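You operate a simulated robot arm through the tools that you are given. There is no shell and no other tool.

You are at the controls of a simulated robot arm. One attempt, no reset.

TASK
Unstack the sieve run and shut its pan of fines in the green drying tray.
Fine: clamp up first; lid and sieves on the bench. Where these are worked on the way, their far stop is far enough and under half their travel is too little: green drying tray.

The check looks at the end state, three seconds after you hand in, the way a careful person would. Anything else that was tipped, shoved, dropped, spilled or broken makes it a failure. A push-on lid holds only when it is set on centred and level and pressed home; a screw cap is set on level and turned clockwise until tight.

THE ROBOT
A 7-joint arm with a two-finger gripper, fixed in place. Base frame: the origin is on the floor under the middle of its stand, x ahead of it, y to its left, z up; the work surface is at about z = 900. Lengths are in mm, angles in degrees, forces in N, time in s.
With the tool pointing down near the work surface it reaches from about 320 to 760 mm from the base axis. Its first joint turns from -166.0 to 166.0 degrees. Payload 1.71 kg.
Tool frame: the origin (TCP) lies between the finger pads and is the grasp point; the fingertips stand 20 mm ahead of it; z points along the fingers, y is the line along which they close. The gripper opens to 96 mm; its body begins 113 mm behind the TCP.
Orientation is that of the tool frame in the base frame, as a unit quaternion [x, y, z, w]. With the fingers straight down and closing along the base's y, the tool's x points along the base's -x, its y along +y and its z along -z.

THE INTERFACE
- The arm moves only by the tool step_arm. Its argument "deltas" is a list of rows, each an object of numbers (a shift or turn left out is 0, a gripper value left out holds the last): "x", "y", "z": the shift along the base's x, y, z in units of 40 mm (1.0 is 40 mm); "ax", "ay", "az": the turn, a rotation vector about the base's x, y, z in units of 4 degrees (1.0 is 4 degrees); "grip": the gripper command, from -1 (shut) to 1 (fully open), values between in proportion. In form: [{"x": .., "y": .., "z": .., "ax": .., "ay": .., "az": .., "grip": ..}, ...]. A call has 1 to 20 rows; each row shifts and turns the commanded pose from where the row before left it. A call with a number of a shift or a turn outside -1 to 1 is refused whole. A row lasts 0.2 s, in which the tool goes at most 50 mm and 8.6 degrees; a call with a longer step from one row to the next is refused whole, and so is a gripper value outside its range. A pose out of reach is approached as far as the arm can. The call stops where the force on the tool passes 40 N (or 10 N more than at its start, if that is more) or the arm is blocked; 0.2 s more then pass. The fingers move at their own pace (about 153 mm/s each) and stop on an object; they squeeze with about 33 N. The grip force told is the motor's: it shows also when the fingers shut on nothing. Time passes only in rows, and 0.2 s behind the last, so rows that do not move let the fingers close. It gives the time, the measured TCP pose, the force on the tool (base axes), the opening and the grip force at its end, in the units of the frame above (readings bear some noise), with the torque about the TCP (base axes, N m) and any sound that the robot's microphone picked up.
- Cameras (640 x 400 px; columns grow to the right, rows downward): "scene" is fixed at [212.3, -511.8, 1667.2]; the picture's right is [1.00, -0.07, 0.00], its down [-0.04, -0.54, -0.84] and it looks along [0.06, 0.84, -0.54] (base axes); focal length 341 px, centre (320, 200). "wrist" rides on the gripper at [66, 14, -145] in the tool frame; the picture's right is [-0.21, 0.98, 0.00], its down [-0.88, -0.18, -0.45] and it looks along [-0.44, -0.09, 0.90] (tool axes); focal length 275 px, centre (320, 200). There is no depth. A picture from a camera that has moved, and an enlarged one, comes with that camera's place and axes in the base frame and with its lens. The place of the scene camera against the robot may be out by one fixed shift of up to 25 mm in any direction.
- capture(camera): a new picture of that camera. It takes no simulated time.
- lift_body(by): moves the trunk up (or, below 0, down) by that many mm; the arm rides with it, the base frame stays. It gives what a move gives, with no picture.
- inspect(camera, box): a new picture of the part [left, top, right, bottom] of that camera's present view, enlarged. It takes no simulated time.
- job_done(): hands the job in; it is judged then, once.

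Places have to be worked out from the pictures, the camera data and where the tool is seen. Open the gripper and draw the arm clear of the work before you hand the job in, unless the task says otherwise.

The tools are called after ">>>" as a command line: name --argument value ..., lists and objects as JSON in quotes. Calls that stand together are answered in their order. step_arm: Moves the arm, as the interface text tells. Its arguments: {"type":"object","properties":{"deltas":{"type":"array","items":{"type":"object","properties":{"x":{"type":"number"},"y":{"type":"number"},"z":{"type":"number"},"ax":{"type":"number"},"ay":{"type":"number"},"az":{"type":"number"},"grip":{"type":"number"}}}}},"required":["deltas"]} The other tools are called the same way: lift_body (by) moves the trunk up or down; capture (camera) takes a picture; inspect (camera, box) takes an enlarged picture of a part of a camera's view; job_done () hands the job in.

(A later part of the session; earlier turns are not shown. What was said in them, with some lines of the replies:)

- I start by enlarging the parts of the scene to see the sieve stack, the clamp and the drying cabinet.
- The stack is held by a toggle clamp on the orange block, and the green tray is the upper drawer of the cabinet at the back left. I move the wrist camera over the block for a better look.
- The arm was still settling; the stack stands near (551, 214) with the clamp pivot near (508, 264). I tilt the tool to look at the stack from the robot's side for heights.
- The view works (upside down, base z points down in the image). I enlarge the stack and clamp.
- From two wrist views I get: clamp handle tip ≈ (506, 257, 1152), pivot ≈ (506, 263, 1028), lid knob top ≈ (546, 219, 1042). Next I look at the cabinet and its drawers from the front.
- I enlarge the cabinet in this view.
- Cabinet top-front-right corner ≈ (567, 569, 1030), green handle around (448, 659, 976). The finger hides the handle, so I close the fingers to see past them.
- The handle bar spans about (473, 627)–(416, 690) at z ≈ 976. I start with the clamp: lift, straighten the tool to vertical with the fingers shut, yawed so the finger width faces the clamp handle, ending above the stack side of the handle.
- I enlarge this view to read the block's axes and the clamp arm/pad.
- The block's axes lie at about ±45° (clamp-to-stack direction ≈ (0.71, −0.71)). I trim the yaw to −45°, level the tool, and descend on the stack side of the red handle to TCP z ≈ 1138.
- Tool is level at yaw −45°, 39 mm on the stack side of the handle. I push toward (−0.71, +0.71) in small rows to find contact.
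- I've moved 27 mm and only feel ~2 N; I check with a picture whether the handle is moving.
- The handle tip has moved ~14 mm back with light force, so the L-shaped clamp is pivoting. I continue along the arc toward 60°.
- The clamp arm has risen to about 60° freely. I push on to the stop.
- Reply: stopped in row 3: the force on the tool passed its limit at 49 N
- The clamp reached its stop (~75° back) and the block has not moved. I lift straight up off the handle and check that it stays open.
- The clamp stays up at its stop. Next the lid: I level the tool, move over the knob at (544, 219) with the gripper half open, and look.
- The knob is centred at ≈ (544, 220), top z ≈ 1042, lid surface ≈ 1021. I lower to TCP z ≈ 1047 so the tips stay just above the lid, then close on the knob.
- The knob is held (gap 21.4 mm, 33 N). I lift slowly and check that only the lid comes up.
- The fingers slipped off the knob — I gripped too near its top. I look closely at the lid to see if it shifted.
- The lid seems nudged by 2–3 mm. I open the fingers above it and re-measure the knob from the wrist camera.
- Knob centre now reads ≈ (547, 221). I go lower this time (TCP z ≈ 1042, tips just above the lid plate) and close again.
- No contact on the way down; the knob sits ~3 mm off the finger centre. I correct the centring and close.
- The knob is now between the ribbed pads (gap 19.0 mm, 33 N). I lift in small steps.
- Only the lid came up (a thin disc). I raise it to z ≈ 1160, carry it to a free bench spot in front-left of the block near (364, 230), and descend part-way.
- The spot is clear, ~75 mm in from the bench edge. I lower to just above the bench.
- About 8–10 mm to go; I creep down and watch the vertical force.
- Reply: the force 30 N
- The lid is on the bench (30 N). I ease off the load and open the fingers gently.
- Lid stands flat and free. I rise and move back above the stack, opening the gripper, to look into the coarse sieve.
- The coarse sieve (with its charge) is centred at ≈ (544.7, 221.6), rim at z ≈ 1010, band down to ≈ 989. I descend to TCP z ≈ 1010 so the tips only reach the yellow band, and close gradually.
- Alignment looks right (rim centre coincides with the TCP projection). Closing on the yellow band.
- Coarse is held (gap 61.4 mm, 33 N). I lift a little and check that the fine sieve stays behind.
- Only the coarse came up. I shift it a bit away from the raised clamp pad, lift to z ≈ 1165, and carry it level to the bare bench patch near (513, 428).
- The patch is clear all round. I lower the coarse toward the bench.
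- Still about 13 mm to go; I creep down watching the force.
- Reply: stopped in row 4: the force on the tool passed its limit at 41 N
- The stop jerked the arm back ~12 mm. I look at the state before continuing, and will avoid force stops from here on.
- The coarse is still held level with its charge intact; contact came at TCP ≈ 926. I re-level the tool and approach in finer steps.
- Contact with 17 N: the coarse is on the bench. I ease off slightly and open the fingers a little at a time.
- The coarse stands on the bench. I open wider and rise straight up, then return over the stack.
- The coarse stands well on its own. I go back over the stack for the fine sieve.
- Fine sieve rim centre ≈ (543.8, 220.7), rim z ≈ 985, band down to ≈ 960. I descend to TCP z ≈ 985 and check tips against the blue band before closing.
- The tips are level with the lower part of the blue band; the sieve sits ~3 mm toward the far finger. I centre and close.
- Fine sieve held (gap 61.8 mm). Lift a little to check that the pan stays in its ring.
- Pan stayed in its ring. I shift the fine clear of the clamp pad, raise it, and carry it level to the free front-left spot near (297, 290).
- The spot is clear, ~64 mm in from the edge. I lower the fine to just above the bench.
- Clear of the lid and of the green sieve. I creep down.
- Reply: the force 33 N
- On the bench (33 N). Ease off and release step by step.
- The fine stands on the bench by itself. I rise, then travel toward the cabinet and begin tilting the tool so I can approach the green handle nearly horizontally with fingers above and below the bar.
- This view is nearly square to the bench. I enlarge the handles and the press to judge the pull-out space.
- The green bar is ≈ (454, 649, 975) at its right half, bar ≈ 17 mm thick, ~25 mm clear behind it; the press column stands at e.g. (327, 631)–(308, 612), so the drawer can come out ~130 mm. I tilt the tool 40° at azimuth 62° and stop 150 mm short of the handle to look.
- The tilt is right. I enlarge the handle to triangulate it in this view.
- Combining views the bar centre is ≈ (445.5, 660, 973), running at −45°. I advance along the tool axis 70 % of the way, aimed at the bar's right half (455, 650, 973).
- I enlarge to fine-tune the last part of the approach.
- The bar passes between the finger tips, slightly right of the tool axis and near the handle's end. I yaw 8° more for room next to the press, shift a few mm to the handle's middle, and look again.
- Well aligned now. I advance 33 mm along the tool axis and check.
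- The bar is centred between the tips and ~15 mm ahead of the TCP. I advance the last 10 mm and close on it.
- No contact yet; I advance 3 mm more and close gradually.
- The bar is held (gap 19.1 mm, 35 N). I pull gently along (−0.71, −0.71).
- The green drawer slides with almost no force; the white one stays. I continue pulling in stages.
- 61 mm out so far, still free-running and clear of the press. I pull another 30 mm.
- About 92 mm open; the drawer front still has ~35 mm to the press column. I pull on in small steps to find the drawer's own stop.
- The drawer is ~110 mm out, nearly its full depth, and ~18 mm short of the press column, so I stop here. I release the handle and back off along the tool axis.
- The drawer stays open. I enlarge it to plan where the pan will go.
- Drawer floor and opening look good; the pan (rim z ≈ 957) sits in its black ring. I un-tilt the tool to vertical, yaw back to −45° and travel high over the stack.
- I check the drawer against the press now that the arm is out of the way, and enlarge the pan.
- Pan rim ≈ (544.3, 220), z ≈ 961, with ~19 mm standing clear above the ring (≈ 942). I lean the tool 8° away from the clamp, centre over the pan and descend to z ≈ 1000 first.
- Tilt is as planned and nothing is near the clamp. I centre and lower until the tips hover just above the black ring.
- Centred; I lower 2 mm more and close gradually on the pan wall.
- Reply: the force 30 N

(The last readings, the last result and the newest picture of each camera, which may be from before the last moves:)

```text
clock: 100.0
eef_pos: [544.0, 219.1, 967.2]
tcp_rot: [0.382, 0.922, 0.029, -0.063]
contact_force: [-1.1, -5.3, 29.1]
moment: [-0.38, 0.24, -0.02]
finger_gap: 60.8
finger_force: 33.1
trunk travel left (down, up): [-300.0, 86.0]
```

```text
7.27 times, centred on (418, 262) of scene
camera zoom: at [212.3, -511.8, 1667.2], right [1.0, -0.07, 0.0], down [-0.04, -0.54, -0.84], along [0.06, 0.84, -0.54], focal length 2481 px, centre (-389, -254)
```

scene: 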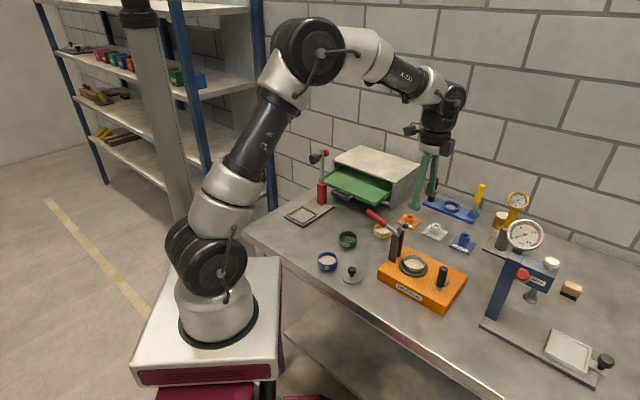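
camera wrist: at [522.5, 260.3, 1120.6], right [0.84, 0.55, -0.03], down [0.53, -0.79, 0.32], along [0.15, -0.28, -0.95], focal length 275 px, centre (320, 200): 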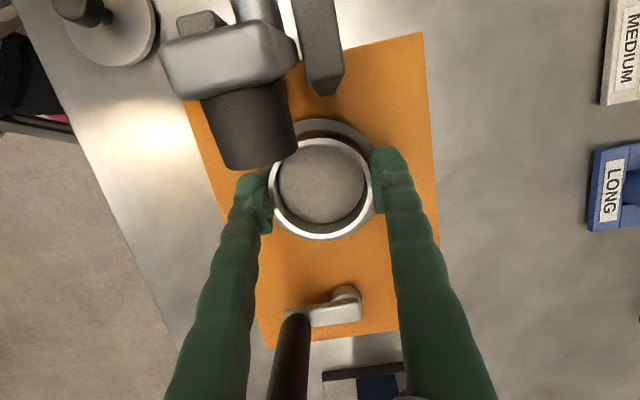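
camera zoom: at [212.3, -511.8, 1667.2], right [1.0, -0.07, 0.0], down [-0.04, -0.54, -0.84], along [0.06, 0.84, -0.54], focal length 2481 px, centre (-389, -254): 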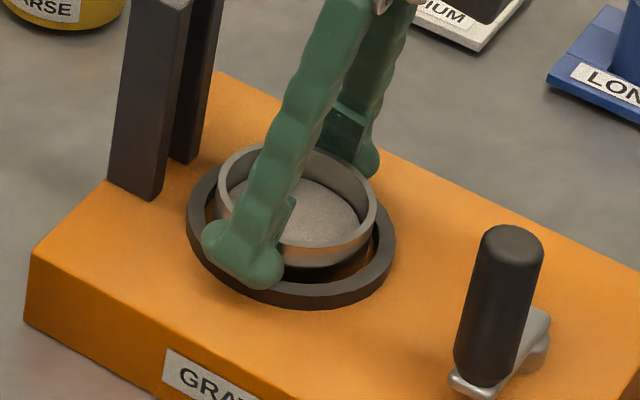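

The tips just touch the ring and the pan is gripped by its wall (gap 60.8 mm). I lift slowly and straight.

>>> step_arm --deltas '[{"z": 0.05}, {"z": 0.06}, {"z": 0.08}, {"z": 0.1}, {"z": 0.12}, {"z": 0.12}, {}]'

>>> inspect --camera "scene" --box '[395, 225, 440, 280]'

>>> capture --camera "wrist"

```text
clock: 101.5
eef_pos: [545.1, 219.4, 987.5]
tcp_rot: [0.382, 0.921, 0.026, -0.066]
contact_force: [0.0, 0.6, -0.7]
moment: [-0.01, -0.02, 0.01]
finger_gap: 60.6
finger_force: 33.0
trunk travel left (down, up): [-300.0, 86.0]
```

```text
7.27 times, centred on (418, 252) of scene
camera zoom: at [212.3, -511.8, 1667.2], right [1.0, -0.07, 0.0], down [-0.04, -0.54, -0.84], along [0.06, 0.84, -0.54], focal length 2481 px, centre (-389, -182)
```

zoom: 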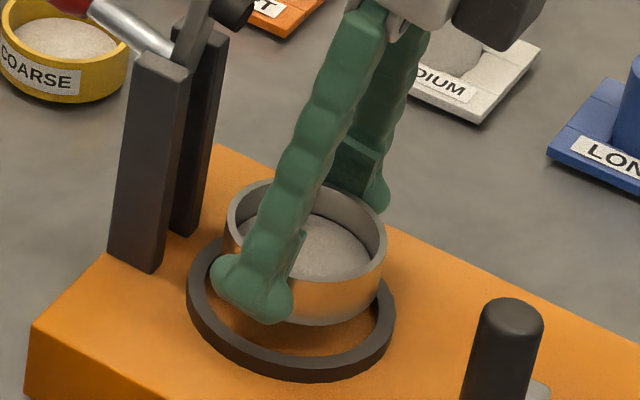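

```text
taken
camera wrist: at [523.8, 259.9, 1141.4], right [0.84, 0.55, -0.03], down [0.53, -0.79, 0.32], along [0.15, -0.28, -0.95], focal length 275 px, centre (320, 200)
```

wrist: 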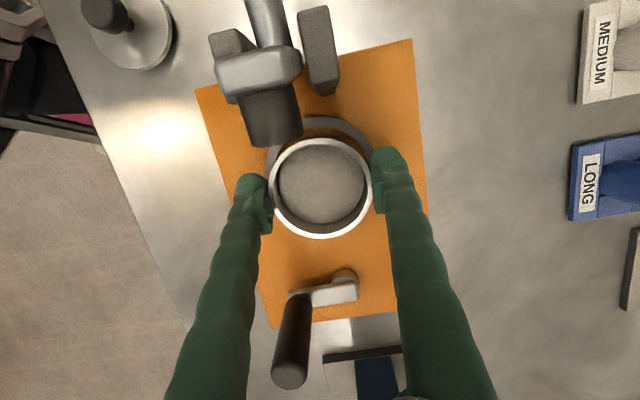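

The pan is up, level and intact. I move it away from the clamp and raise it to z ≈ 1170.

>>> step_arm --deltas '[{"x": 0.1, "y": -0.1, "z": 0.1}, {"x": 0.14, "y": -0.14, "z": 0.25}, {"z": 0.5}, {"z": 0.7}, {"z": 0.8}, {"z": 0.8}, {"z": 0.7}, {"z": 0.5}, {"z": 0.25}, {}]'

>>> capture --camera "wrist"

```text
clock: 103.8
eef_pos: [556.7, 209.6, 1168.9]
tcp_rot: [0.382, 0.922, 0.027, -0.065]
contact_force: [0.0, 0.0, -0.7]
moment: [-0.03, -0.01, 0.0]
finger_gap: 60.9
finger_force: 32.6
trunk travel left (down, up): [-300.0, 86.0]
```

```text
taken
camera wrist: at [534.4, 250.2, 1322.5], right [0.84, 0.55, -0.03], down [0.53, -0.79, 0.32], along [0.15, -0.28, -0.95], focal length 275 px, centre (320, 200)
```

wrist: 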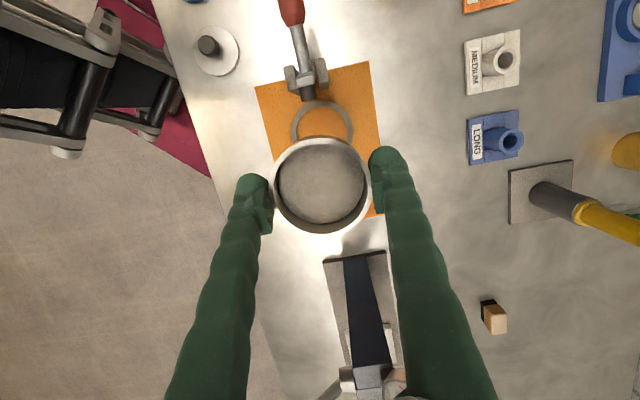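

The charge is steady. I carry the pan over toward (430, 430) at the same height, with gentle acceleration.

>>> step_arm --deltas '[{"x": -0.16, "y": 0.27}, {"x": -0.31, "y": 0.55}, {"x": -0.45, "y": 0.78}, {"x": -0.45, "y": 0.78}, {"x": -0.45, "y": 0.78}, {"x": -0.45, "y": 0.78}, {"x": -0.45, "y": 0.78}, {"x": -0.31, "y": 0.55}, {"x": -0.14, "y": 0.23}, {}]'

>>> step_arm --deltas '[{"az": -0.5}, {"az": -1}, {"az": -1}, {"az": -1}, {"az": -0.5}, {}]'

```text
clock: 106.0
eef_pos: [430.7, 430.9, 1171.8]
tcp_rot: [0.381, 0.922, 0.027, -0.065]
contact_force: [0.6, -0.4, 0.3]
moment: [-0.02, 0.02, -0.01]
finger_gap: 60.6
finger_force: 32.7
trunk travel left (down, up): [-300.0, 86.0]
```

```text
clock: 107.3
eef_pos: [428.3, 429.9, 1171.9]
tcp_rot: [0.507, 0.859, 0.036, -0.06]
contact_force: [0.0, 0.1, -0.5]
moment: [0.01, -0.02, -0.02]
finger_gap: 60.8
finger_force: 33.3
trunk travel left (down, up): [-300.0, 86.0]
```

Yaw is now −61° with tilt unchanged. I keep turning in stages, checking the pose each time.

>>> step_arm --deltas '[{"az": -0.5}, {"az": -1}, {"az": -1}, {"az": -1}, {"az": -0.5}, {}]'

>>> step_arm --deltas '[{"az": -0.5}, {"az": -1}, {"az": -1}, {"az": -1}, {"az": -0.5}, {}]'

```text
clock: 108.8
eef_pos: [427.9, 428.4, 1171.6]
tcp_rot: [0.622, 0.78, 0.044, -0.055]
contact_force: [-0.2, -0.6, -1.4]
moment: [0.02, 0.02, -0.02]
finger_gap: 60.8
finger_force: 32.6
trunk travel left (down, up): [-300.0, 86.0]
```

```text
clock: 110.2
eef_pos: [427.3, 429.8, 1170.2]
tcp_rot: [0.724, 0.686, 0.051, -0.049]
contact_force: [0.0, 0.7, -0.5]
moment: [0.01, 0.0, 0.04]
finger_gap: 60.7
finger_force: 33.2
trunk travel left (down, up): [-300.0, 86.0]
```

>>> step_arm --deltas '[{"az": -0.5}, {"az": -1}, {"az": -0.5}, {}]'

>>> step_arm --deltas '[{"az": -0.5}, {"az": -1}, {"az": -0.5}, {}]'

>>> capture --camera "wrist"

>>> capture --camera "scene"

```text
clock: 111.2
eef_pos: [427.2, 428.7, 1170.8]
tcp_rot: [0.77, 0.634, 0.054, -0.045]
contact_force: [-0.7, 0.3, -0.7]
moment: [0.02, -0.01, 0.02]
finger_gap: 60.4
finger_force: 33.2
trunk travel left (down, up): [-300.0, 86.0]
```

```text
clock: 112.2
eef_pos: [428.5, 429.4, 1170.3]
tcp_rot: [0.812, 0.579, 0.057, -0.041]
contact_force: [0.6, -0.9, -0.6]
moment: [0.01, 0.02, -0.03]
finger_gap: 60.6
finger_force: 33.3
trunk travel left (down, up): [-300.0, 86.0]
```

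```text
taken
camera wrist: at [456.9, 467.1, 1324.1], right [0.86, -0.51, -0.03], down [-0.48, -0.82, 0.32], along [-0.19, -0.26, -0.95], focal length 275 px, centre (320, 200)
```

wrist: 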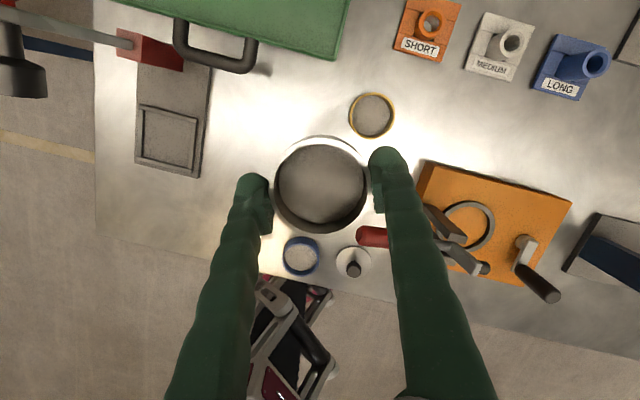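

```text
taken
```

scene: 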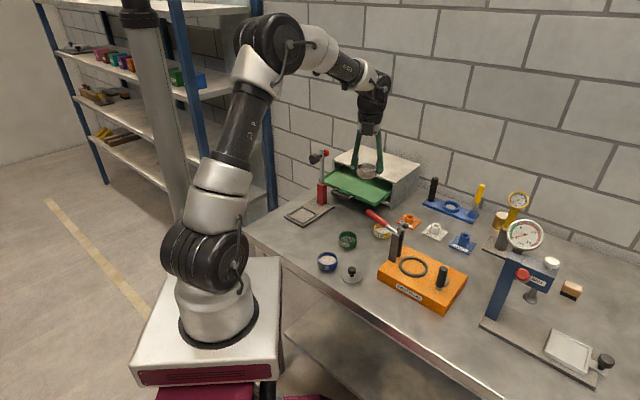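

Works down to −109°, pan level. Two more small turns to bring the finger line close to parallel with the drawer front.

>>> step_arm --deltas '[{"az": -0.5}, {"az": -1}, {"az": -0.5}, {}]'

>>> step_arm --deltas '[{"az": -0.5}, {"az": -1}, {"az": -0.5}, {}]'

```text
clock: 113.2
eef_pos: [428.7, 430.1, 1170.8]
tcp_rot: [0.851, 0.521, 0.059, -0.037]
contact_force: [0.0, -0.2, -1.0]
moment: [0.03, 0.02, 0.04]
finger_gap: 60.6
finger_force: 33.0
trunk travel left (down, up): [-300.0, 86.0]
```

```text
clock: 114.2
eef_pos: [427.3, 431.2, 1171.4]
tcp_rot: [0.885, 0.46, 0.061, -0.032]
contact_force: [-0.1, 0.3, -0.9]
moment: [-0.05, -0.02, 0.0]
finger_gap: 60.9
finger_force: 33.2
trunk travel left (down, up): [-300.0, 86.0]
```

Yaw −124.5°, only ~10° off the drawer's long axis. I carry the pan outward over the open drawer at the same height, checking reach.

>>> step_arm --deltas '[{"x": 0.05, "y": 0.3}, {"x": 0.11, "y": 0.6}, {"x": 0.14, "y": 0.75}, {"x": 0.14, "y": 0.75}, {"x": 0.13, "y": 0.6}, {"x": 0.06, "y": 0.3}, {}]'

>>> capture --camera "wrist"

>>> inspect --camera "scene" --box '[300, 130, 440, 230]'

```text
clock: 115.8
eef_pos: [454.8, 563.0, 1172.1]
tcp_rot: [0.885, 0.461, 0.061, -0.033]
contact_force: [0.1, 0.0, -1.2]
moment: [0.0, -0.01, -0.02]
finger_gap: 60.8
finger_force: 32.8
trunk travel left (down, up): [-300.0, 86.0]
```

```text
taken
camera wrist: at [492.3, 590.9, 1325.7], right [0.68, -0.73, -0.03], down [-0.68, -0.66, 0.32], along [-0.25, -0.2, -0.95], focal length 275 px, centre (320, 200)
```

wrist: 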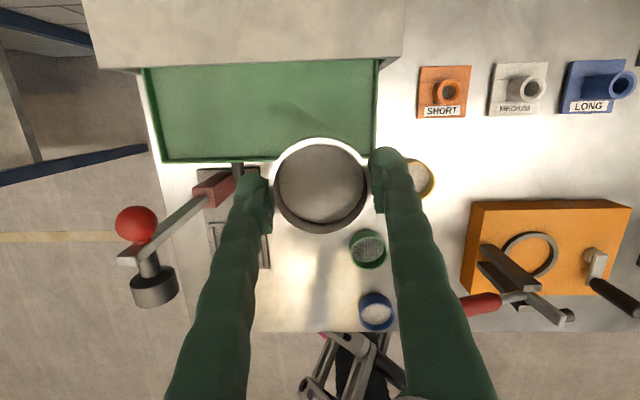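

```text
4.00 times, centred on (370, 180) of scene
camera zoom: at [212.3, -511.8, 1667.2], right [1.0, -0.07, 0.0], down [-0.04, -0.54, -0.84], along [0.06, 0.84, -0.54], focal length 1365 px, centre (120, 280)
```

zoom: 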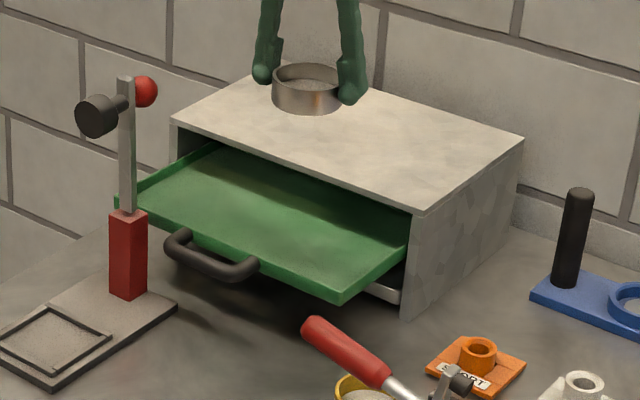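

The top view shows the drawer clearly: front wall at e2 ≈ 706–710, cabinet edge at 805. I move the pan over the middle of the open part, (456, 612), and lower to z ≈ 1035.

>>> step_arm --deltas '[{"x": 0.01, "y": 0.3}, {"x": 0.01, "y": 0.5}, {"x": 0.01, "y": 0.3}, {"y": 0.1}, {"z": -0.5}, {"z": -0.8}, {"z": -0.8}, {"z": -0.7}, {"z": -0.4}, {"z": -0.2}, {}]'

>>> capture --camera "wrist"

>>> inspect --camera "scene" --box '[310, 130, 420, 220]'

```text
clock: 118.2
eef_pos: [455.5, 607.3, 1034.5]
tcp_rot: [0.885, 0.46, 0.062, -0.033]
contact_force: [0.0, -0.1, -1.0]
moment: [-0.05, 0.0, 0.02]
finger_gap: 60.9
finger_force: 32.4
trunk travel left (down, up): [-300.0, 86.0]
```

```text
taken
camera wrist: at [492.6, 637.1, 1187.5], right [0.68, -0.73, -0.03], down [-0.68, -0.66, 0.32], along [-0.25, -0.2, -0.95], focal length 275 px, centre (320, 200)
```

wrist: 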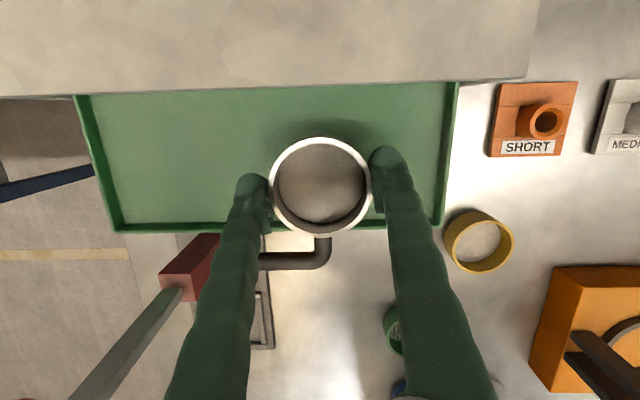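

```text
4.44 times, centred on (365, 175) of scene
camera zoom: at [212.3, -511.8, 1667.2], right [1.0, -0.07, 0.0], down [-0.04, -0.54, -0.84], along [0.06, 0.84, -0.54], focal length 1516 px, centre (120, 311)
```

zoom: 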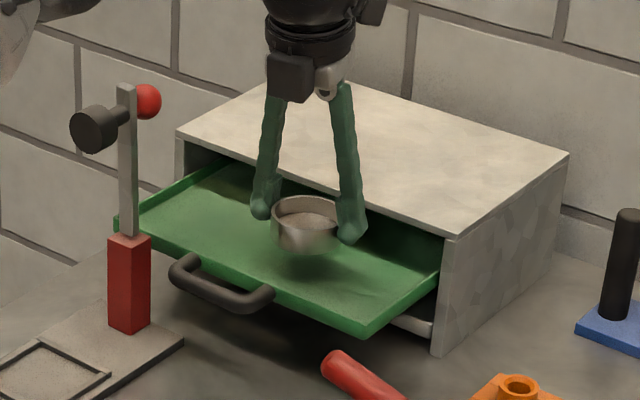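

I look closely at the pan — there is a hazy patch on its near side in the scene view.

>>> inspect --camera "scene" --box '[345, 155, 385, 200]'

>>> inspect --camera "wrist" --box '[240, 120, 400, 250]'

```text
8.89 times, centred on (365, 178) of scene
camera zoom: at [212.3, -511.8, 1667.2], right [1.0, -0.07, 0.0], down [-0.04, -0.54, -0.84], along [0.06, 0.84, -0.54], focal length 3032 px, centre (-80, 400)
```

zoom: 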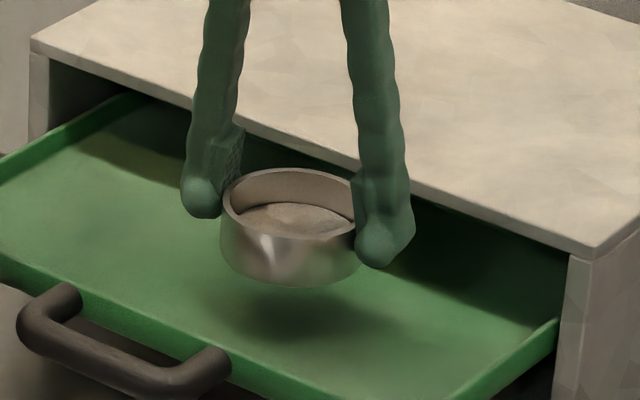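

```text
3.08 times, centred on (320, 185) of wrist
camera zoom: at [492.6, 637.1, 1187.5], right [0.68, -0.73, -0.03], down [-0.68, -0.66, 0.32], along [-0.25, -0.2, -0.95], focal length 847 px, centre (320, 246)
```

zoom: 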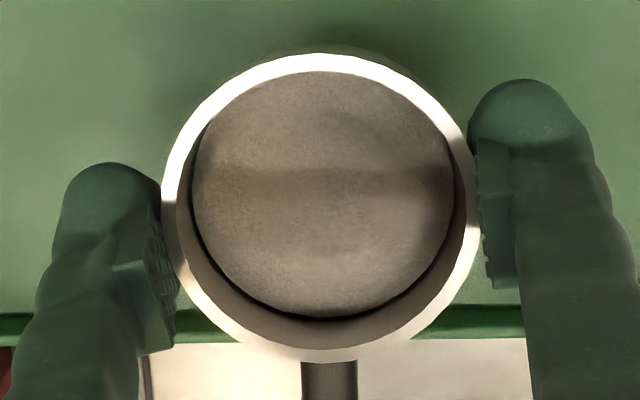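

It is only reflections; the charge is level and intact. I nudge 4 mm inward and lower toward the tray floor.

>>> step_arm --deltas '[{"x": 0.07, "y": 0.07, "z": -0.2}, {"z": -0.2}, {"z": -0.1}, {}]'

>>> step_arm --deltas '[{"z": -0.06}, {"z": -0.06}, {}]'

>>> inspect --camera "scene" --box '[345, 155, 385, 200]'

```text
clock: 119.2
eef_pos: [457.0, 610.1, 1013.3]
tcp_rot: [0.885, 0.461, 0.062, -0.033]
contact_force: [-0.2, -0.6, 0.1]
moment: [0.01, 0.0, 0.03]
finger_gap: 60.7
finger_force: 32.8
trunk travel left (down, up): [-300.0, 86.0]
```

```text
clock: 120.0
eef_pos: [458.8, 613.5, 1009.9]
tcp_rot: [0.885, 0.46, 0.062, -0.032]
contact_force: [-0.2, 0.5, -1.0]
moment: [0.03, 0.0, 0.0]
finger_gap: 60.9
finger_force: 33.2
trunk travel left (down, up): [-300.0, 86.0]
```

```text
8.89 times, centred on (365, 178) of scene
camera zoom: at [212.3, -511.8, 1667.2], right [1.0, -0.07, 0.0], down [-0.04, -0.54, -0.84], along [0.06, 0.84, -0.54], focal length 3032 px, centre (-80, 400)
```

zoom: 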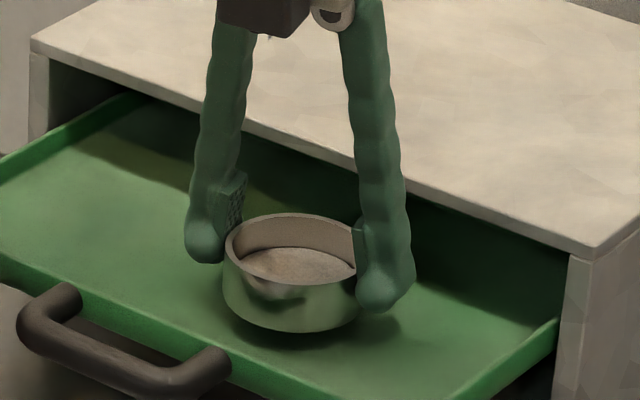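

A few mm remain. I creep down in 2 mm steps reading the force.

>>> step_arm --deltas '[{"z": -0.05}, {"z": -0.04}, {}]'

```text
clock: 120.8
eef_pos: [459.3, 613.0, 1006.4]
tcp_rot: [0.885, 0.461, 0.061, -0.034]
contact_force: [0.9, -0.4, -0.6]
moment: [0.0, 0.01, -0.01]
finger_gap: 60.7
finger_force: 32.9
trunk travel left (down, up): [-300.0, 86.0]
```

>>> step_arm --deltas '[{"z": -0.04}, {"z": -0.03}, {}]'

```text
clock: 121.5
eef_pos: [458.8, 613.2, 1003.8]
tcp_rot: [0.885, 0.46, 0.062, -0.033]
contact_force: [0.3, 0.9, -0.5]
moment: [-0.01, 0.02, 0.02]
finger_gap: 60.4
finger_force: 33.1
trunk travel left (down, up): [-300.0, 86.0]
```

>>> step_arm --deltas '[{"z": -0.04}, {"z": -0.03}, {}]'

>>> inspect --camera "scene" --box '[345, 155, 385, 200]'

```text
clock: 122.3
eef_pos: [457.5, 614.3, 1000.7]
tcp_rot: [0.885, 0.461, 0.062, -0.033]
contact_force: [-0.1, -0.4, -0.8]
moment: [0.03, 0.0, 0.01]
finger_gap: 60.7
finger_force: 32.7
trunk travel left (down, up): [-300.0, 86.0]
```

```text
8.89 times, centred on (365, 178) of scene
camera zoom: at [212.3, -511.8, 1667.2], right [1.0, -0.07, 0.0], down [-0.04, -0.54, -0.84], along [0.06, 0.84, -0.54], focal length 3032 px, centre (-80, 400)
```

zoom: 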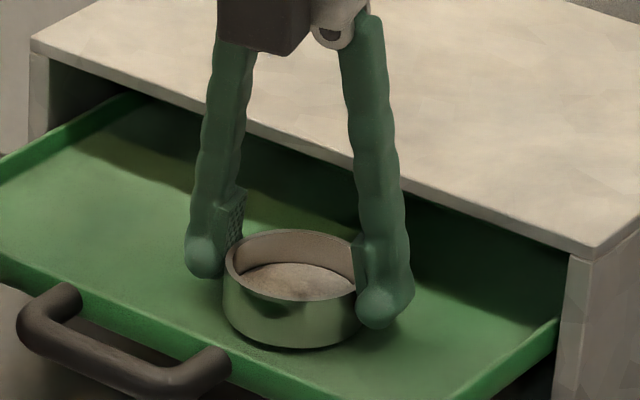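

>>> step_arm --deltas '[{"z": -0.04}, {"z": -0.02}, {}]'

```text
clock: 123.2
eef_pos: [457.7, 613.4, 997.9]
tcp_rot: [0.885, 0.461, 0.061, -0.032]
contact_force: [0.1, 0.2, -0.8]
moment: [0.0, -0.03, 0.01]
finger_gap: 60.7
finger_force: 33.1
trunk travel left (down, up): [-300.0, 86.0]
```

>>> step_arm --deltas '[{"z": -0.04}, {"z": -0.02}, {}]'

>>> inspect --camera "scene" --box '[345, 160, 385, 205]'

```text
clock: 124.0
eef_pos: [456.8, 613.0, 997.2]
tcp_rot: [0.885, 0.461, 0.063, -0.032]
contact_force: [-0.6, -0.2, 9.8]
moment: [-0.21, -0.11, -0.04]
finger_gap: 60.8
finger_force: 32.7
trunk travel left (down, up): [-300.0, 86.0]
```

```text
8.89 times, centred on (365, 182) of scene
camera zoom: at [212.3, -511.8, 1667.2], right [1.0, -0.07, 0.0], down [-0.04, -0.54, -0.84], along [0.06, 0.84, -0.54], focal length 3032 px, centre (-80, 356)
```

zoom: 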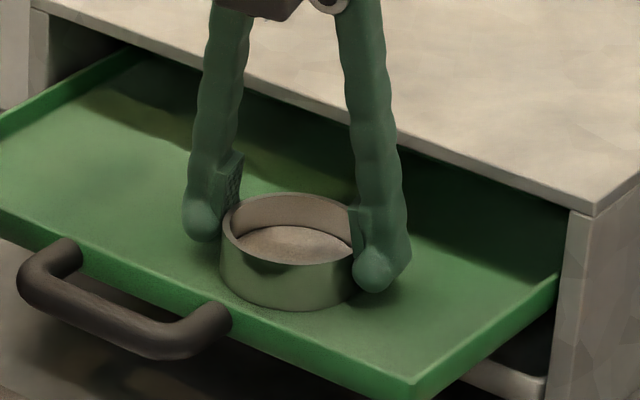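

Contact at ~10 N: the pan rests on the tray floor. I open the fingers gently.

>>> step_arm --deltas '[{"z": 0.01}, {"grip": 0.3}, {"grip": 0.36}, {"grip": 0.45}, {"grip": 0.55}, {}]'

>>> inspect --camera "wrist" --box '[220, 110, 420, 260]'

>>> inspect --camera "scene" --box '[345, 160, 385, 205]'

```text
clock: 125.3
eef_pos: [458.4, 612.4, 998.3]
tcp_rot: [0.885, 0.461, 0.062, -0.033]
contact_force: [0.3, 0.6, 0.7]
moment: [0.02, 0.02, -0.03]
finger_gap: 74.2
finger_force: 0.0
trunk travel left (down, up): [-300.0, 86.0]
```

```text
2.67 times, centred on (320, 185) of wrist
camera zoom: at [496.0, 641.4, 1150.2], right [0.68, -0.73, -0.03], down [-0.68, -0.66, 0.32], along [-0.25, -0.2, -0.95], focal length 734 px, centre (320, 240)
```

zoom: 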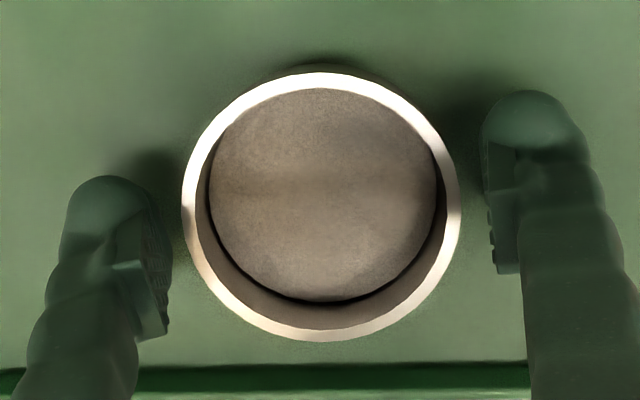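

```text
8.89 times, centred on (365, 182) of scene
camera zoom: at [212.3, -511.8, 1667.2], right [1.0, -0.07, 0.0], down [-0.04, -0.54, -0.84], along [0.06, 0.84, -0.54], focal length 3032 px, centre (-80, 356)
```

zoom: 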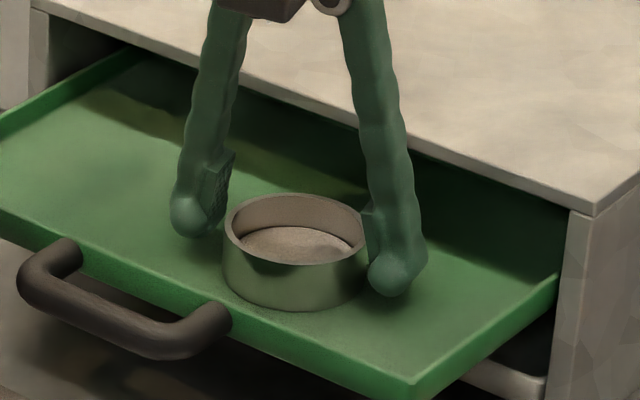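

The pan stands free in the green tray. I open wider, rise straight up, close the fingers, and move to the outside of the drawer handle.

>>> step_arm --deltas '[{"grip": 0.85}, {}, {"z": 0.3}, {"z": 0.6}, {"z": 0.8}, {"z": 0.8}, {"z": 0.4}, {}]'

>>> capture --camera "wrist"

>>> inspect --camera "scene" --box '[300, 130, 420, 230]'

```text
clock: 127.2
eef_pos: [457.4, 614.8, 1115.6]
tcp_rot: [0.885, 0.46, 0.062, -0.032]
contact_force: [0.0, -0.7, -0.1]
moment: [-0.03, 0.0, 0.03]
finger_gap: 88.8
finger_force: 0.1
trunk travel left (down, up): [-300.0, 86.0]
```

```text
taken
camera wrist: at [495.9, 644.2, 1268.5], right [0.68, -0.73, -0.03], down [-0.68, -0.66, 0.32], along [-0.25, -0.2, -0.95], focal length 275 px, centre (320, 200)
```

wrist: 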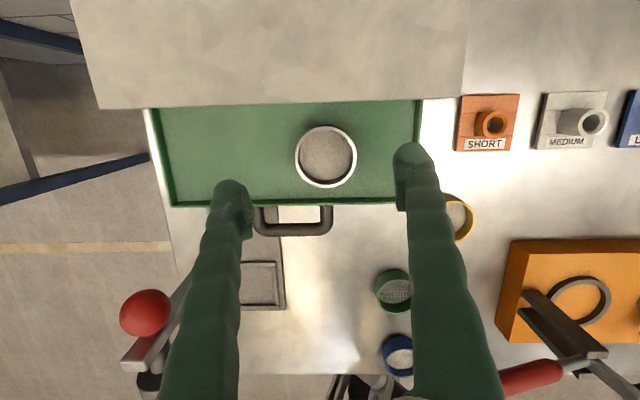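

```text
4.00 times, centred on (360, 180) of scene
camera zoom: at [212.3, -511.8, 1667.2], right [1.0, -0.07, 0.0], down [-0.04, -0.54, -0.84], along [0.06, 0.84, -0.54], focal length 1365 px, centre (160, 280)
```

zoom: 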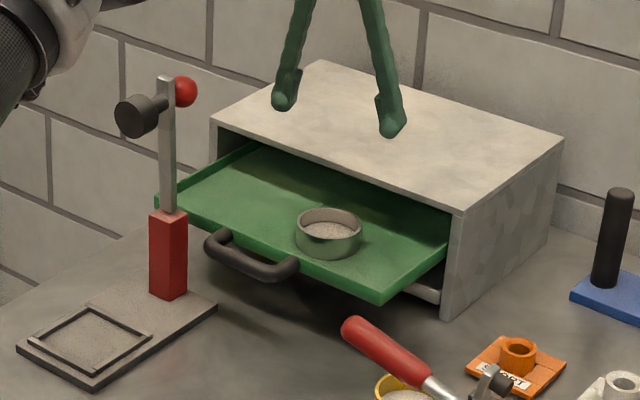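

The pan sits well inside the tray. I close the fingers and move to a point in front of the handle, still high.

>>> step_arm --deltas '[{"grip": -1}, {"grip": -1}, {"x": -0.4, "y": -0.28}, {"x": -0.75, "y": -0.5}, {"x": -0.75, "y": -0.5}, {"x": -0.5, "y": -0.35}, {"x": -0.25, "y": -0.18}, {}]'

>>> capture --camera "wrist"

>>> inspect --camera "scene" --box '[290, 110, 410, 230]'

```text
clock: 128.9
eef_pos: [352.2, 540.0, 1112.3]
tcp_rot: [0.885, 0.46, 0.062, -0.032]
contact_force: [-0.1, 1.3, 0.1]
moment: [-0.02, -0.02, -0.02]
finger_gap: 0.1
finger_force: 29.6
trunk travel left (down, up): [-300.0, 86.0]
```

```text
taken
camera wrist: at [389.4, 568.3, 1266.1], right [0.68, -0.73, -0.03], down [-0.68, -0.66, 0.32], along [-0.25, -0.2, -0.95], focal length 275 px, centre (320, 200)
```

wrist: 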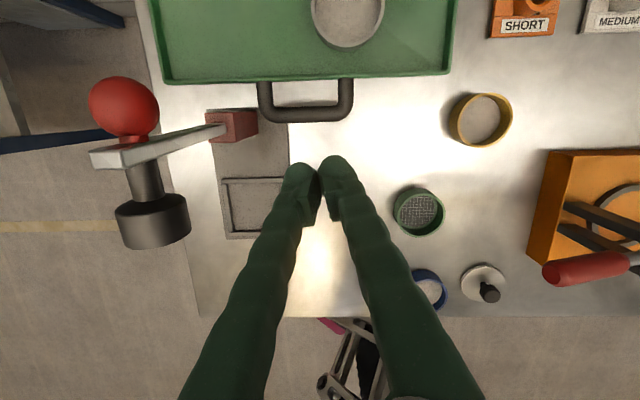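

```text
3.33 times, centred on (350, 170) of scene
camera zoom: at [212.3, -511.8, 1667.2], right [1.0, -0.07, 0.0], down [-0.04, -0.54, -0.84], along [0.06, 0.84, -0.54], focal length 1137 px, centre (220, 300)
```

zoom: 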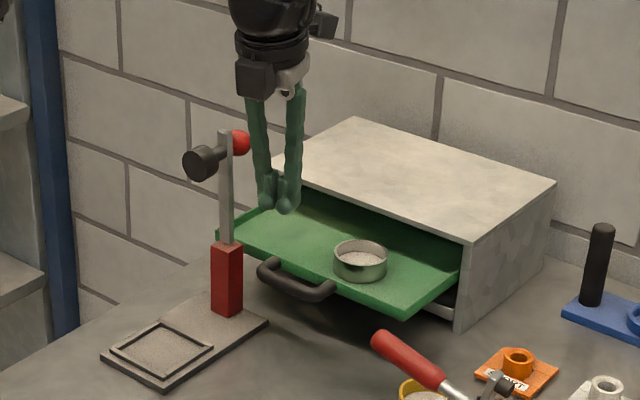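

The fingers are in front of the handle with ~30 mm to spare beside the press knob. I descend to bar height (TCP z ≈ 983).

>>> step_arm --deltas '[{"z": -0.5}, {"z": -0.8}, {"z": -0.8}, {"z": -0.6}, {"z": -0.35}, {"z": -0.18}, {}]'

>>> capture --camera "wrist"

>>> inspect --camera "scene" --box '[300, 130, 420, 230]'

```text
clock: 130.6
eef_pos: [353.0, 540.2, 981.7]
tcp_rot: [0.885, 0.46, 0.061, -0.033]
contact_force: [0.4, -0.5, 0.6]
moment: [0.03, 0.03, 0.0]
finger_gap: 0.1
finger_force: 29.6
trunk travel left (down, up): [-300.0, 86.0]
```

```text
taken
camera wrist: at [391.2, 568.0, 1135.9], right [0.68, -0.73, -0.03], down [-0.68, -0.66, 0.32], along [-0.25, -0.2, -0.95], focal length 275 px, centre (320, 200)
```

wrist: 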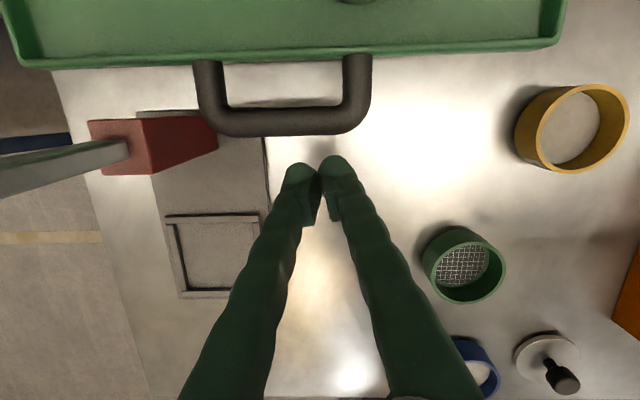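

```text
4.00 times, centred on (360, 180) of scene
camera zoom: at [212.3, -511.8, 1667.2], right [1.0, -0.07, 0.0], down [-0.04, -0.54, -0.84], along [0.06, 0.84, -0.54], focal length 1365 px, centre (160, 280)
```

zoom: 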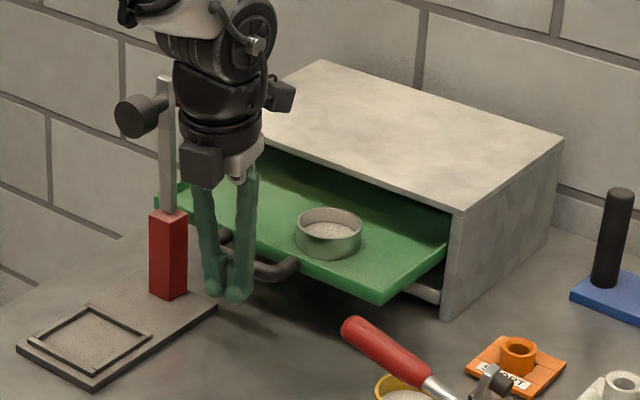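

In position, square in front of the bar. I push toward (+0.71, +0.71), first 40 mm, watching the force.

>>> step_arm --deltas '[{"x": 0.1, "y": 0.1}, {"x": 0.1, "y": 0.1}, {"x": 0.1, "y": 0.1}, {"x": 0.12, "y": 0.12}, {"x": 0.14, "y": 0.14}, {"x": 0.14, "y": 0.14}, {}]'

>>> capture --camera "wrist"

>>> inspect --camera "scene" --box '[300, 130, 420, 230]'

```text
clock: 132.2
eef_pos: [378.8, 568.4, 982.7]
tcp_rot: [0.885, 0.461, 0.062, -0.034]
contact_force: [-0.1, -0.9, -0.4]
moment: [0.01, 0.05, 0.0]
finger_gap: 0.0
finger_force: 29.0
trunk travel left (down, up): [-300.0, 86.0]
```

```text
taken
camera wrist: at [416.4, 596.4, 1137.2], right [0.68, -0.73, -0.03], down [-0.68, -0.66, 0.32], along [-0.25, -0.2, -0.95], focal length 275 px, centre (320, 200)
```

wrist: 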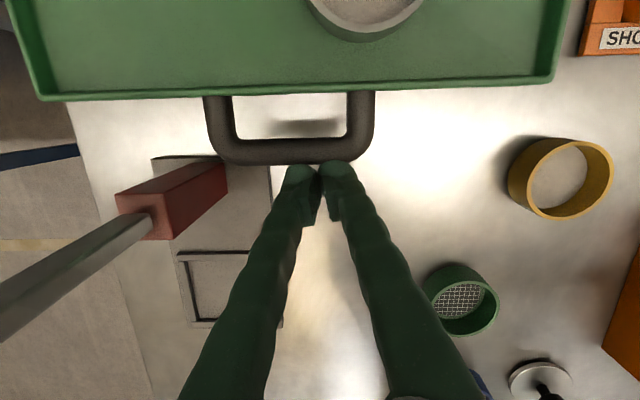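

```text
4.00 times, centred on (360, 180) of scene
camera zoom: at [212.3, -511.8, 1667.2], right [1.0, -0.07, 0.0], down [-0.04, -0.54, -0.84], along [0.06, 0.84, -0.54], focal length 1365 px, centre (160, 280)
```

zoom: 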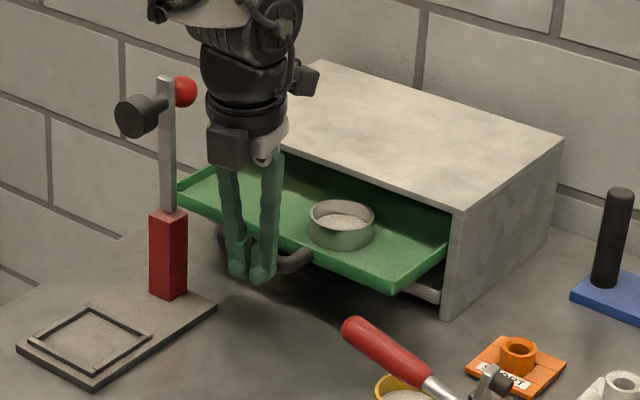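

The drawer glides in with the pan steady. I continue pushing.

>>> step_arm --deltas '[{"x": 0.1, "y": 0.1}, {"x": 0.14, "y": 0.14}, {"x": 0.14, "y": 0.14}, {"x": 0.14, "y": 0.14}, {"x": 0.14, "y": 0.14}, {"x": 0.14, "y": 0.14}, {"x": 0.1, "y": 0.1}, {}]'

>>> capture --camera "wrist"

>>> inspect --camera "scene" --box '[300, 130, 420, 230]'

```text
clock: 133.9
eef_pos: [415.9, 604.0, 982.1]
tcp_rot: [0.885, 0.461, 0.061, -0.033]
contact_force: [-0.7, -0.2, -0.1]
moment: [-0.02, -0.02, 0.03]
finger_gap: 0.0
finger_force: 29.3
trunk travel left (down, up): [-300.0, 86.0]
```

```text
taken
camera wrist: at [453.0, 633.0, 1136.0], right [0.68, -0.73, -0.03], down [-0.68, -0.66, 0.32], along [-0.25, -0.2, -0.95], focal length 275 px, centre (320, 200)
```

wrist: 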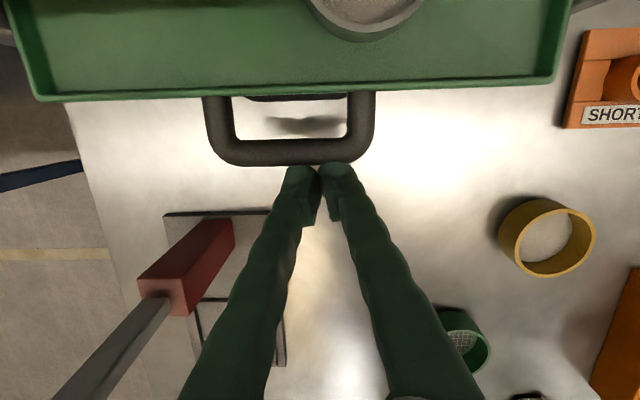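

```text
4.00 times, centred on (360, 180) of scene
camera zoom: at [212.3, -511.8, 1667.2], right [1.0, -0.07, 0.0], down [-0.04, -0.54, -0.84], along [0.06, 0.84, -0.54], focal length 1365 px, centre (160, 280)
```

zoom: 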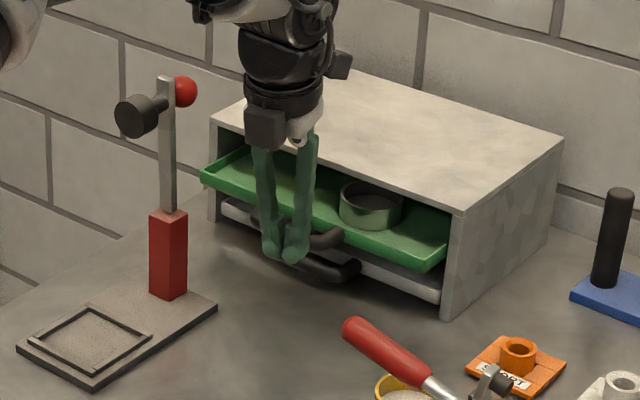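

About 40 mm to go. I push 30 mm more, then creep to the stop.

>>> step_arm --deltas '[{"x": 0.1, "y": 0.1}, {"x": 0.12, "y": 0.12}, {"x": 0.12, "y": 0.12}, {"x": 0.1, "y": 0.1}, {"x": 0.08, "y": 0.08}, {}]'

>>> inspect --camera "scene" --box '[300, 130, 420, 230]'

```text
clock: 135.3
eef_pos: [436.4, 626.6, 985.0]
tcp_rot: [0.885, 0.46, 0.062, -0.031]
contact_force: [-0.1, 0.1, -0.4]
moment: [0.03, 0.0, 0.01]
finger_gap: 0.2
finger_force: 29.5
trunk travel left (down, up): [-300.0, 86.0]
```

```text
4.00 times, centred on (360, 180) of scene
camera zoom: at [212.3, -511.8, 1667.2], right [1.0, -0.07, 0.0], down [-0.04, -0.54, -0.84], along [0.06, 0.84, -0.54], focal length 1365 px, centre (160, 280)
```

zoom: 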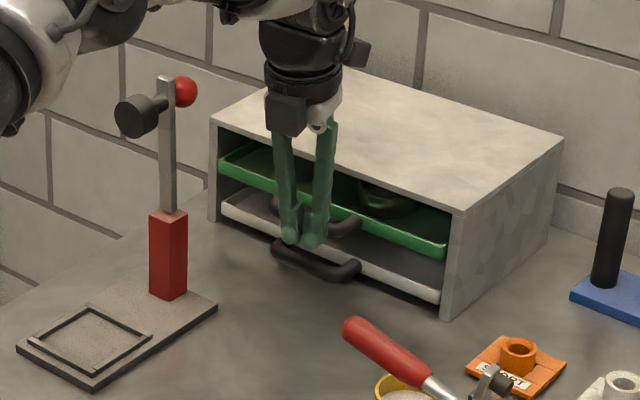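

>>> step_arm --deltas '[{"x": 0.06, "y": 0.06}, {"x": 0.05, "y": 0.05}, {}]'

```text
clock: 136.2
eef_pos: [440.2, 631.7, 983.7]
tcp_rot: [0.885, 0.46, 0.061, -0.033]
contact_force: [-1.2, -1.4, -0.7]
moment: [-0.03, 0.03, -0.01]
finger_gap: 0.0
finger_force: 29.7
trunk travel left (down, up): [-300.0, 86.0]
```

>>> step_arm --deltas '[{"x": 0.04, "y": 0.04}, {"x": 0.03, "y": 0.03}, {}]'

>>> inspect --camera "scene" --box '[320, 140, 410, 220]'

>>> capture --camera "wrist"

```text
clock: 136.9
eef_pos: [441.6, 632.2, 982.5]
tcp_rot: [0.885, 0.461, 0.06, -0.032]
contact_force: [-12.7, -13.3, 1.9]
moment: [-0.16, 0.1, -0.11]
finger_gap: 0.1
finger_force: 29.0
trunk travel left (down, up): [-300.0, 86.0]
```

```text
5.00 times, centred on (365, 180) of scene
camera zoom: at [212.3, -511.8, 1667.2], right [1.0, -0.07, 0.0], down [-0.04, -0.54, -0.84], along [0.06, 0.84, -0.54], focal length 1706 px, centre (95, 300)
```

zoom: 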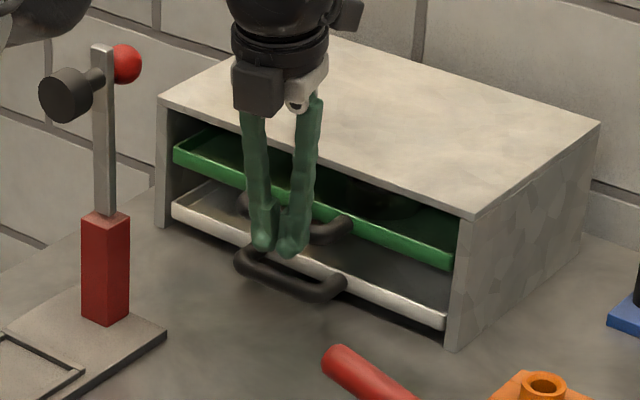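

```text
taken
camera wrist: at [479.3, 661.0, 1136.7], right [0.68, -0.73, -0.03], down [-0.68, -0.65, 0.32], along [-0.25, -0.2, -0.95], focal length 275 px, centre (320, 200)
```

wrist: 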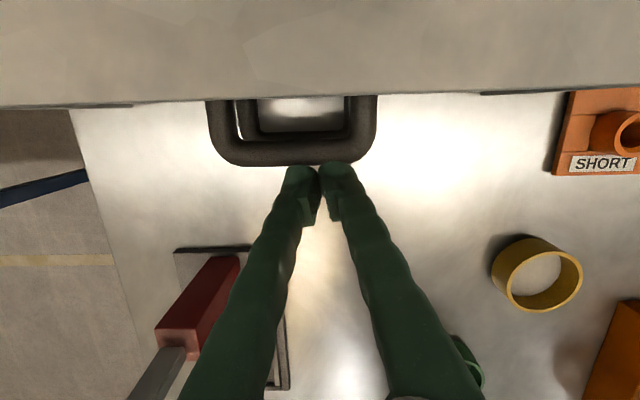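

Force rises to ~18 N at the expected closed position: the drawer is at its stop. I back off and rise, then compare with the initial picture.

>>> step_arm --deltas '[{}, {"x": -0.06, "y": -0.06}, {"x": -0.12, "y": -0.12}, {"x": -0.2, "y": -0.2}, {"x": -0.25, "y": -0.25}, {"z": 0.5}, {"z": 0.9}, {"z": 0.9}, {"z": 0.9}, {"z": 0.9}, {}]'

>>> inspect --camera "scene" --box '[270, 130, 430, 260]'

>>> capture --camera "wrist"

```text
clock: 139.3
eef_pos: [420.7, 607.0, 1147.7]
tcp_rot: [0.884, 0.461, 0.061, -0.033]
contact_force: [0.2, 0.4, 0.4]
moment: [-0.03, 0.0, -0.02]
finger_gap: 0.2
finger_force: 29.6
trunk travel left (down, up): [-300.0, 86.0]
```

```text
3.08 times, centred on (350, 195) of scene
camera zoom: at [212.3, -511.8, 1667.2], right [1.0, -0.07, 0.0], down [-0.04, -0.54, -0.84], along [0.06, 0.84, -0.54], focal length 1050 px, centre (228, 215)
```

zoom: 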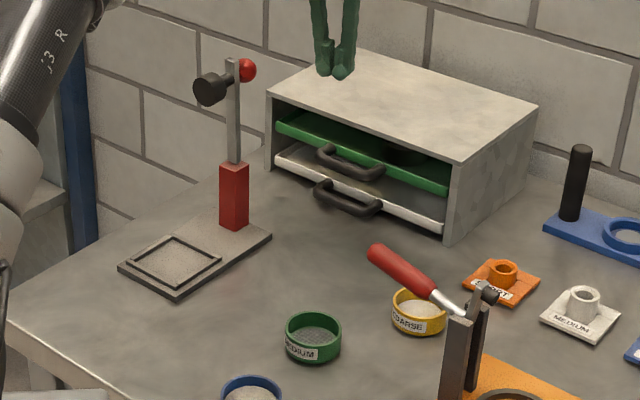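

```text
taken
camera wrist: at [457.6, 635.5, 1301.0], right [0.68, -0.73, -0.03], down [-0.68, -0.66, 0.32], along [-0.25, -0.2, -0.95], focal length 275 px, centre (320, 200)
```

wrist: 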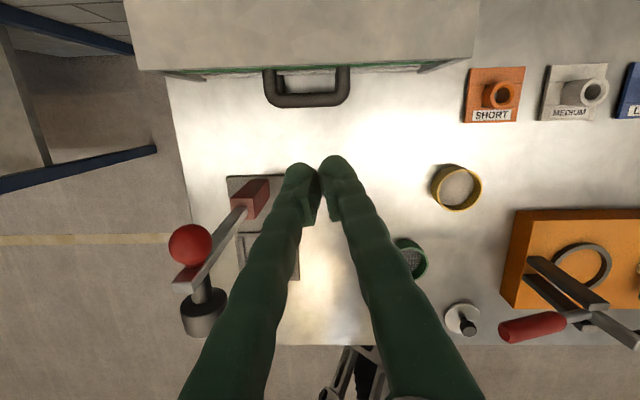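

The green drawer looks exactly as at the start. I enlarge it to see the pan inside, and check the other objects.

>>> inspect --camera "scene" --box '[335, 145, 400, 205]'

>>> inspect --camera "scene" --box '[300, 200, 480, 320]'

```text
6.67 times, centred on (368, 175) of scene
camera zoom: at [212.3, -511.8, 1667.2], right [1.0, -0.07, 0.0], down [-0.04, -0.54, -0.84], along [0.06, 0.84, -0.54], focal length 2274 px, centre (3, 367)
```

zoom: 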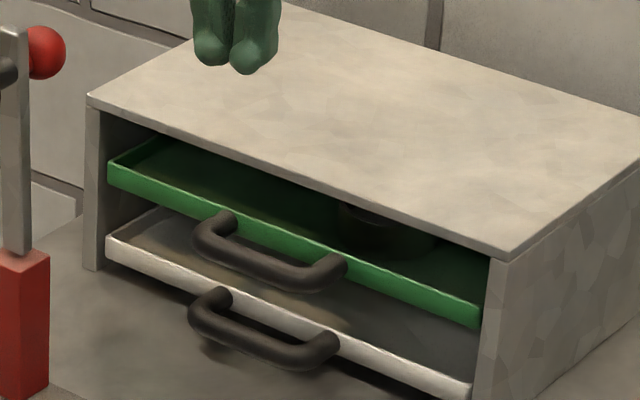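

```text
3.33 times, centred on (390, 260) of scene
camera zoom: at [212.3, -511.8, 1667.2], right [1.0, -0.07, 0.0], down [-0.04, -0.54, -0.84], along [0.06, 0.84, -0.54], focal length 1137 px, centre (87, 0)
```

zoom: 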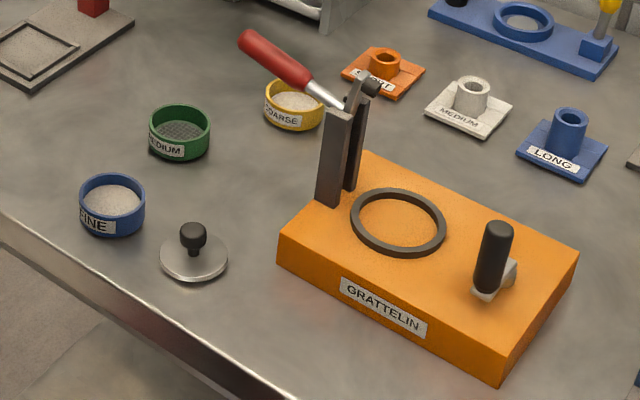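

Everything is in place: pan in the shut green tray, clamp up, lid and both sieves upright on the bench. I raise the arm, open the gripper and draw back clear of the work.

>>> step_arm --deltas '[{"z": 0.8}, {"z": 0.9}, {"z": 0.9}, {"z": 0.5, "grip": 1}, {"y": -0.6}, {"y": -0.9}, {"y": -0.9}, {"y": -0.9}, {"y": -0.9}, {"y": -0.9}, {"y": -0.9}, {"y": -0.5}, {}, {}]'

>>> capture --camera "scene"

>>> capture --camera "wrist"

```text
clock: 142.3
eef_pos: [419.0, 345.7, 1240.7]
tcp_rot: [0.885, 0.46, 0.061, -0.033]
contact_force: [0.4, 0.0, 0.1]
moment: [0.0, 0.04, 0.01]
finger_gap: 96.1
finger_force: 0.1
out of reach, approached as far as the arm can: row 3, 4
trunk travel left (down, up): [-300.0, 86.0]
```

```text
taken
```

scene: 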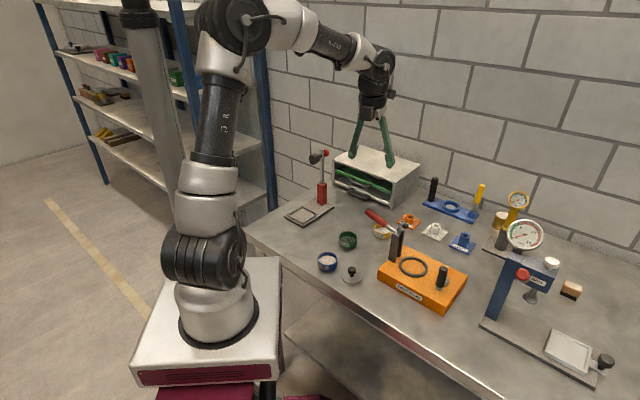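

```text
taken
camera wrist: at [457.0, 373.7, 1394.2], right [0.68, -0.73, -0.03], down [-0.68, -0.66, 0.32], along [-0.25, -0.2, -0.95], focal length 275 px, centre (320, 200)
```

wrist: 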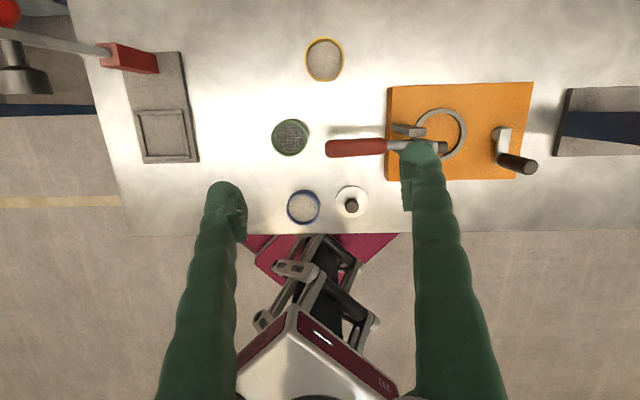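

The arm is clear with the gripper open. The pan is shut in the green tray, the clamp is up, the lid, coarse and fine stand upright on the bench, and nothing else has moved. I hand in the job.

>>> job_done

```text
The job is handed in.
```

The sieve run is unstacked and its pan of fines is shut in the green drying tray. The job is handed in, but I have no verdict from the check yet.

- **Clamp:** it is up and stayed at its stop after I let go.
- **Lid and sieves:** the lid, the coarse sieve and the fine sieve stand flat on the bench, with their charges still in the sieves. The lid slipped off the fingers on my first grip and shifted 2–3 mm on the stack. The second grip held.
- **Pan:** it was carried level, and the pictures show no spill. It stands upright inside the green tray.
- **Green tray:** I opened it about 110 mm rather than to its far stop, because the small press with the red column stands in front of it. I judged that well over half its travel, since the tray looked nearly fully out. It is now closed against its stop, in the same position as at the start.
- **Everything else:** I saw no sign of anything else having moved. While I set down the coarse sieve, the arm's force limit tripped and jerked the arm back about 12 mm, but the sieve stayed held and level.

The arm is drawn back clear of the work with the gripper open.
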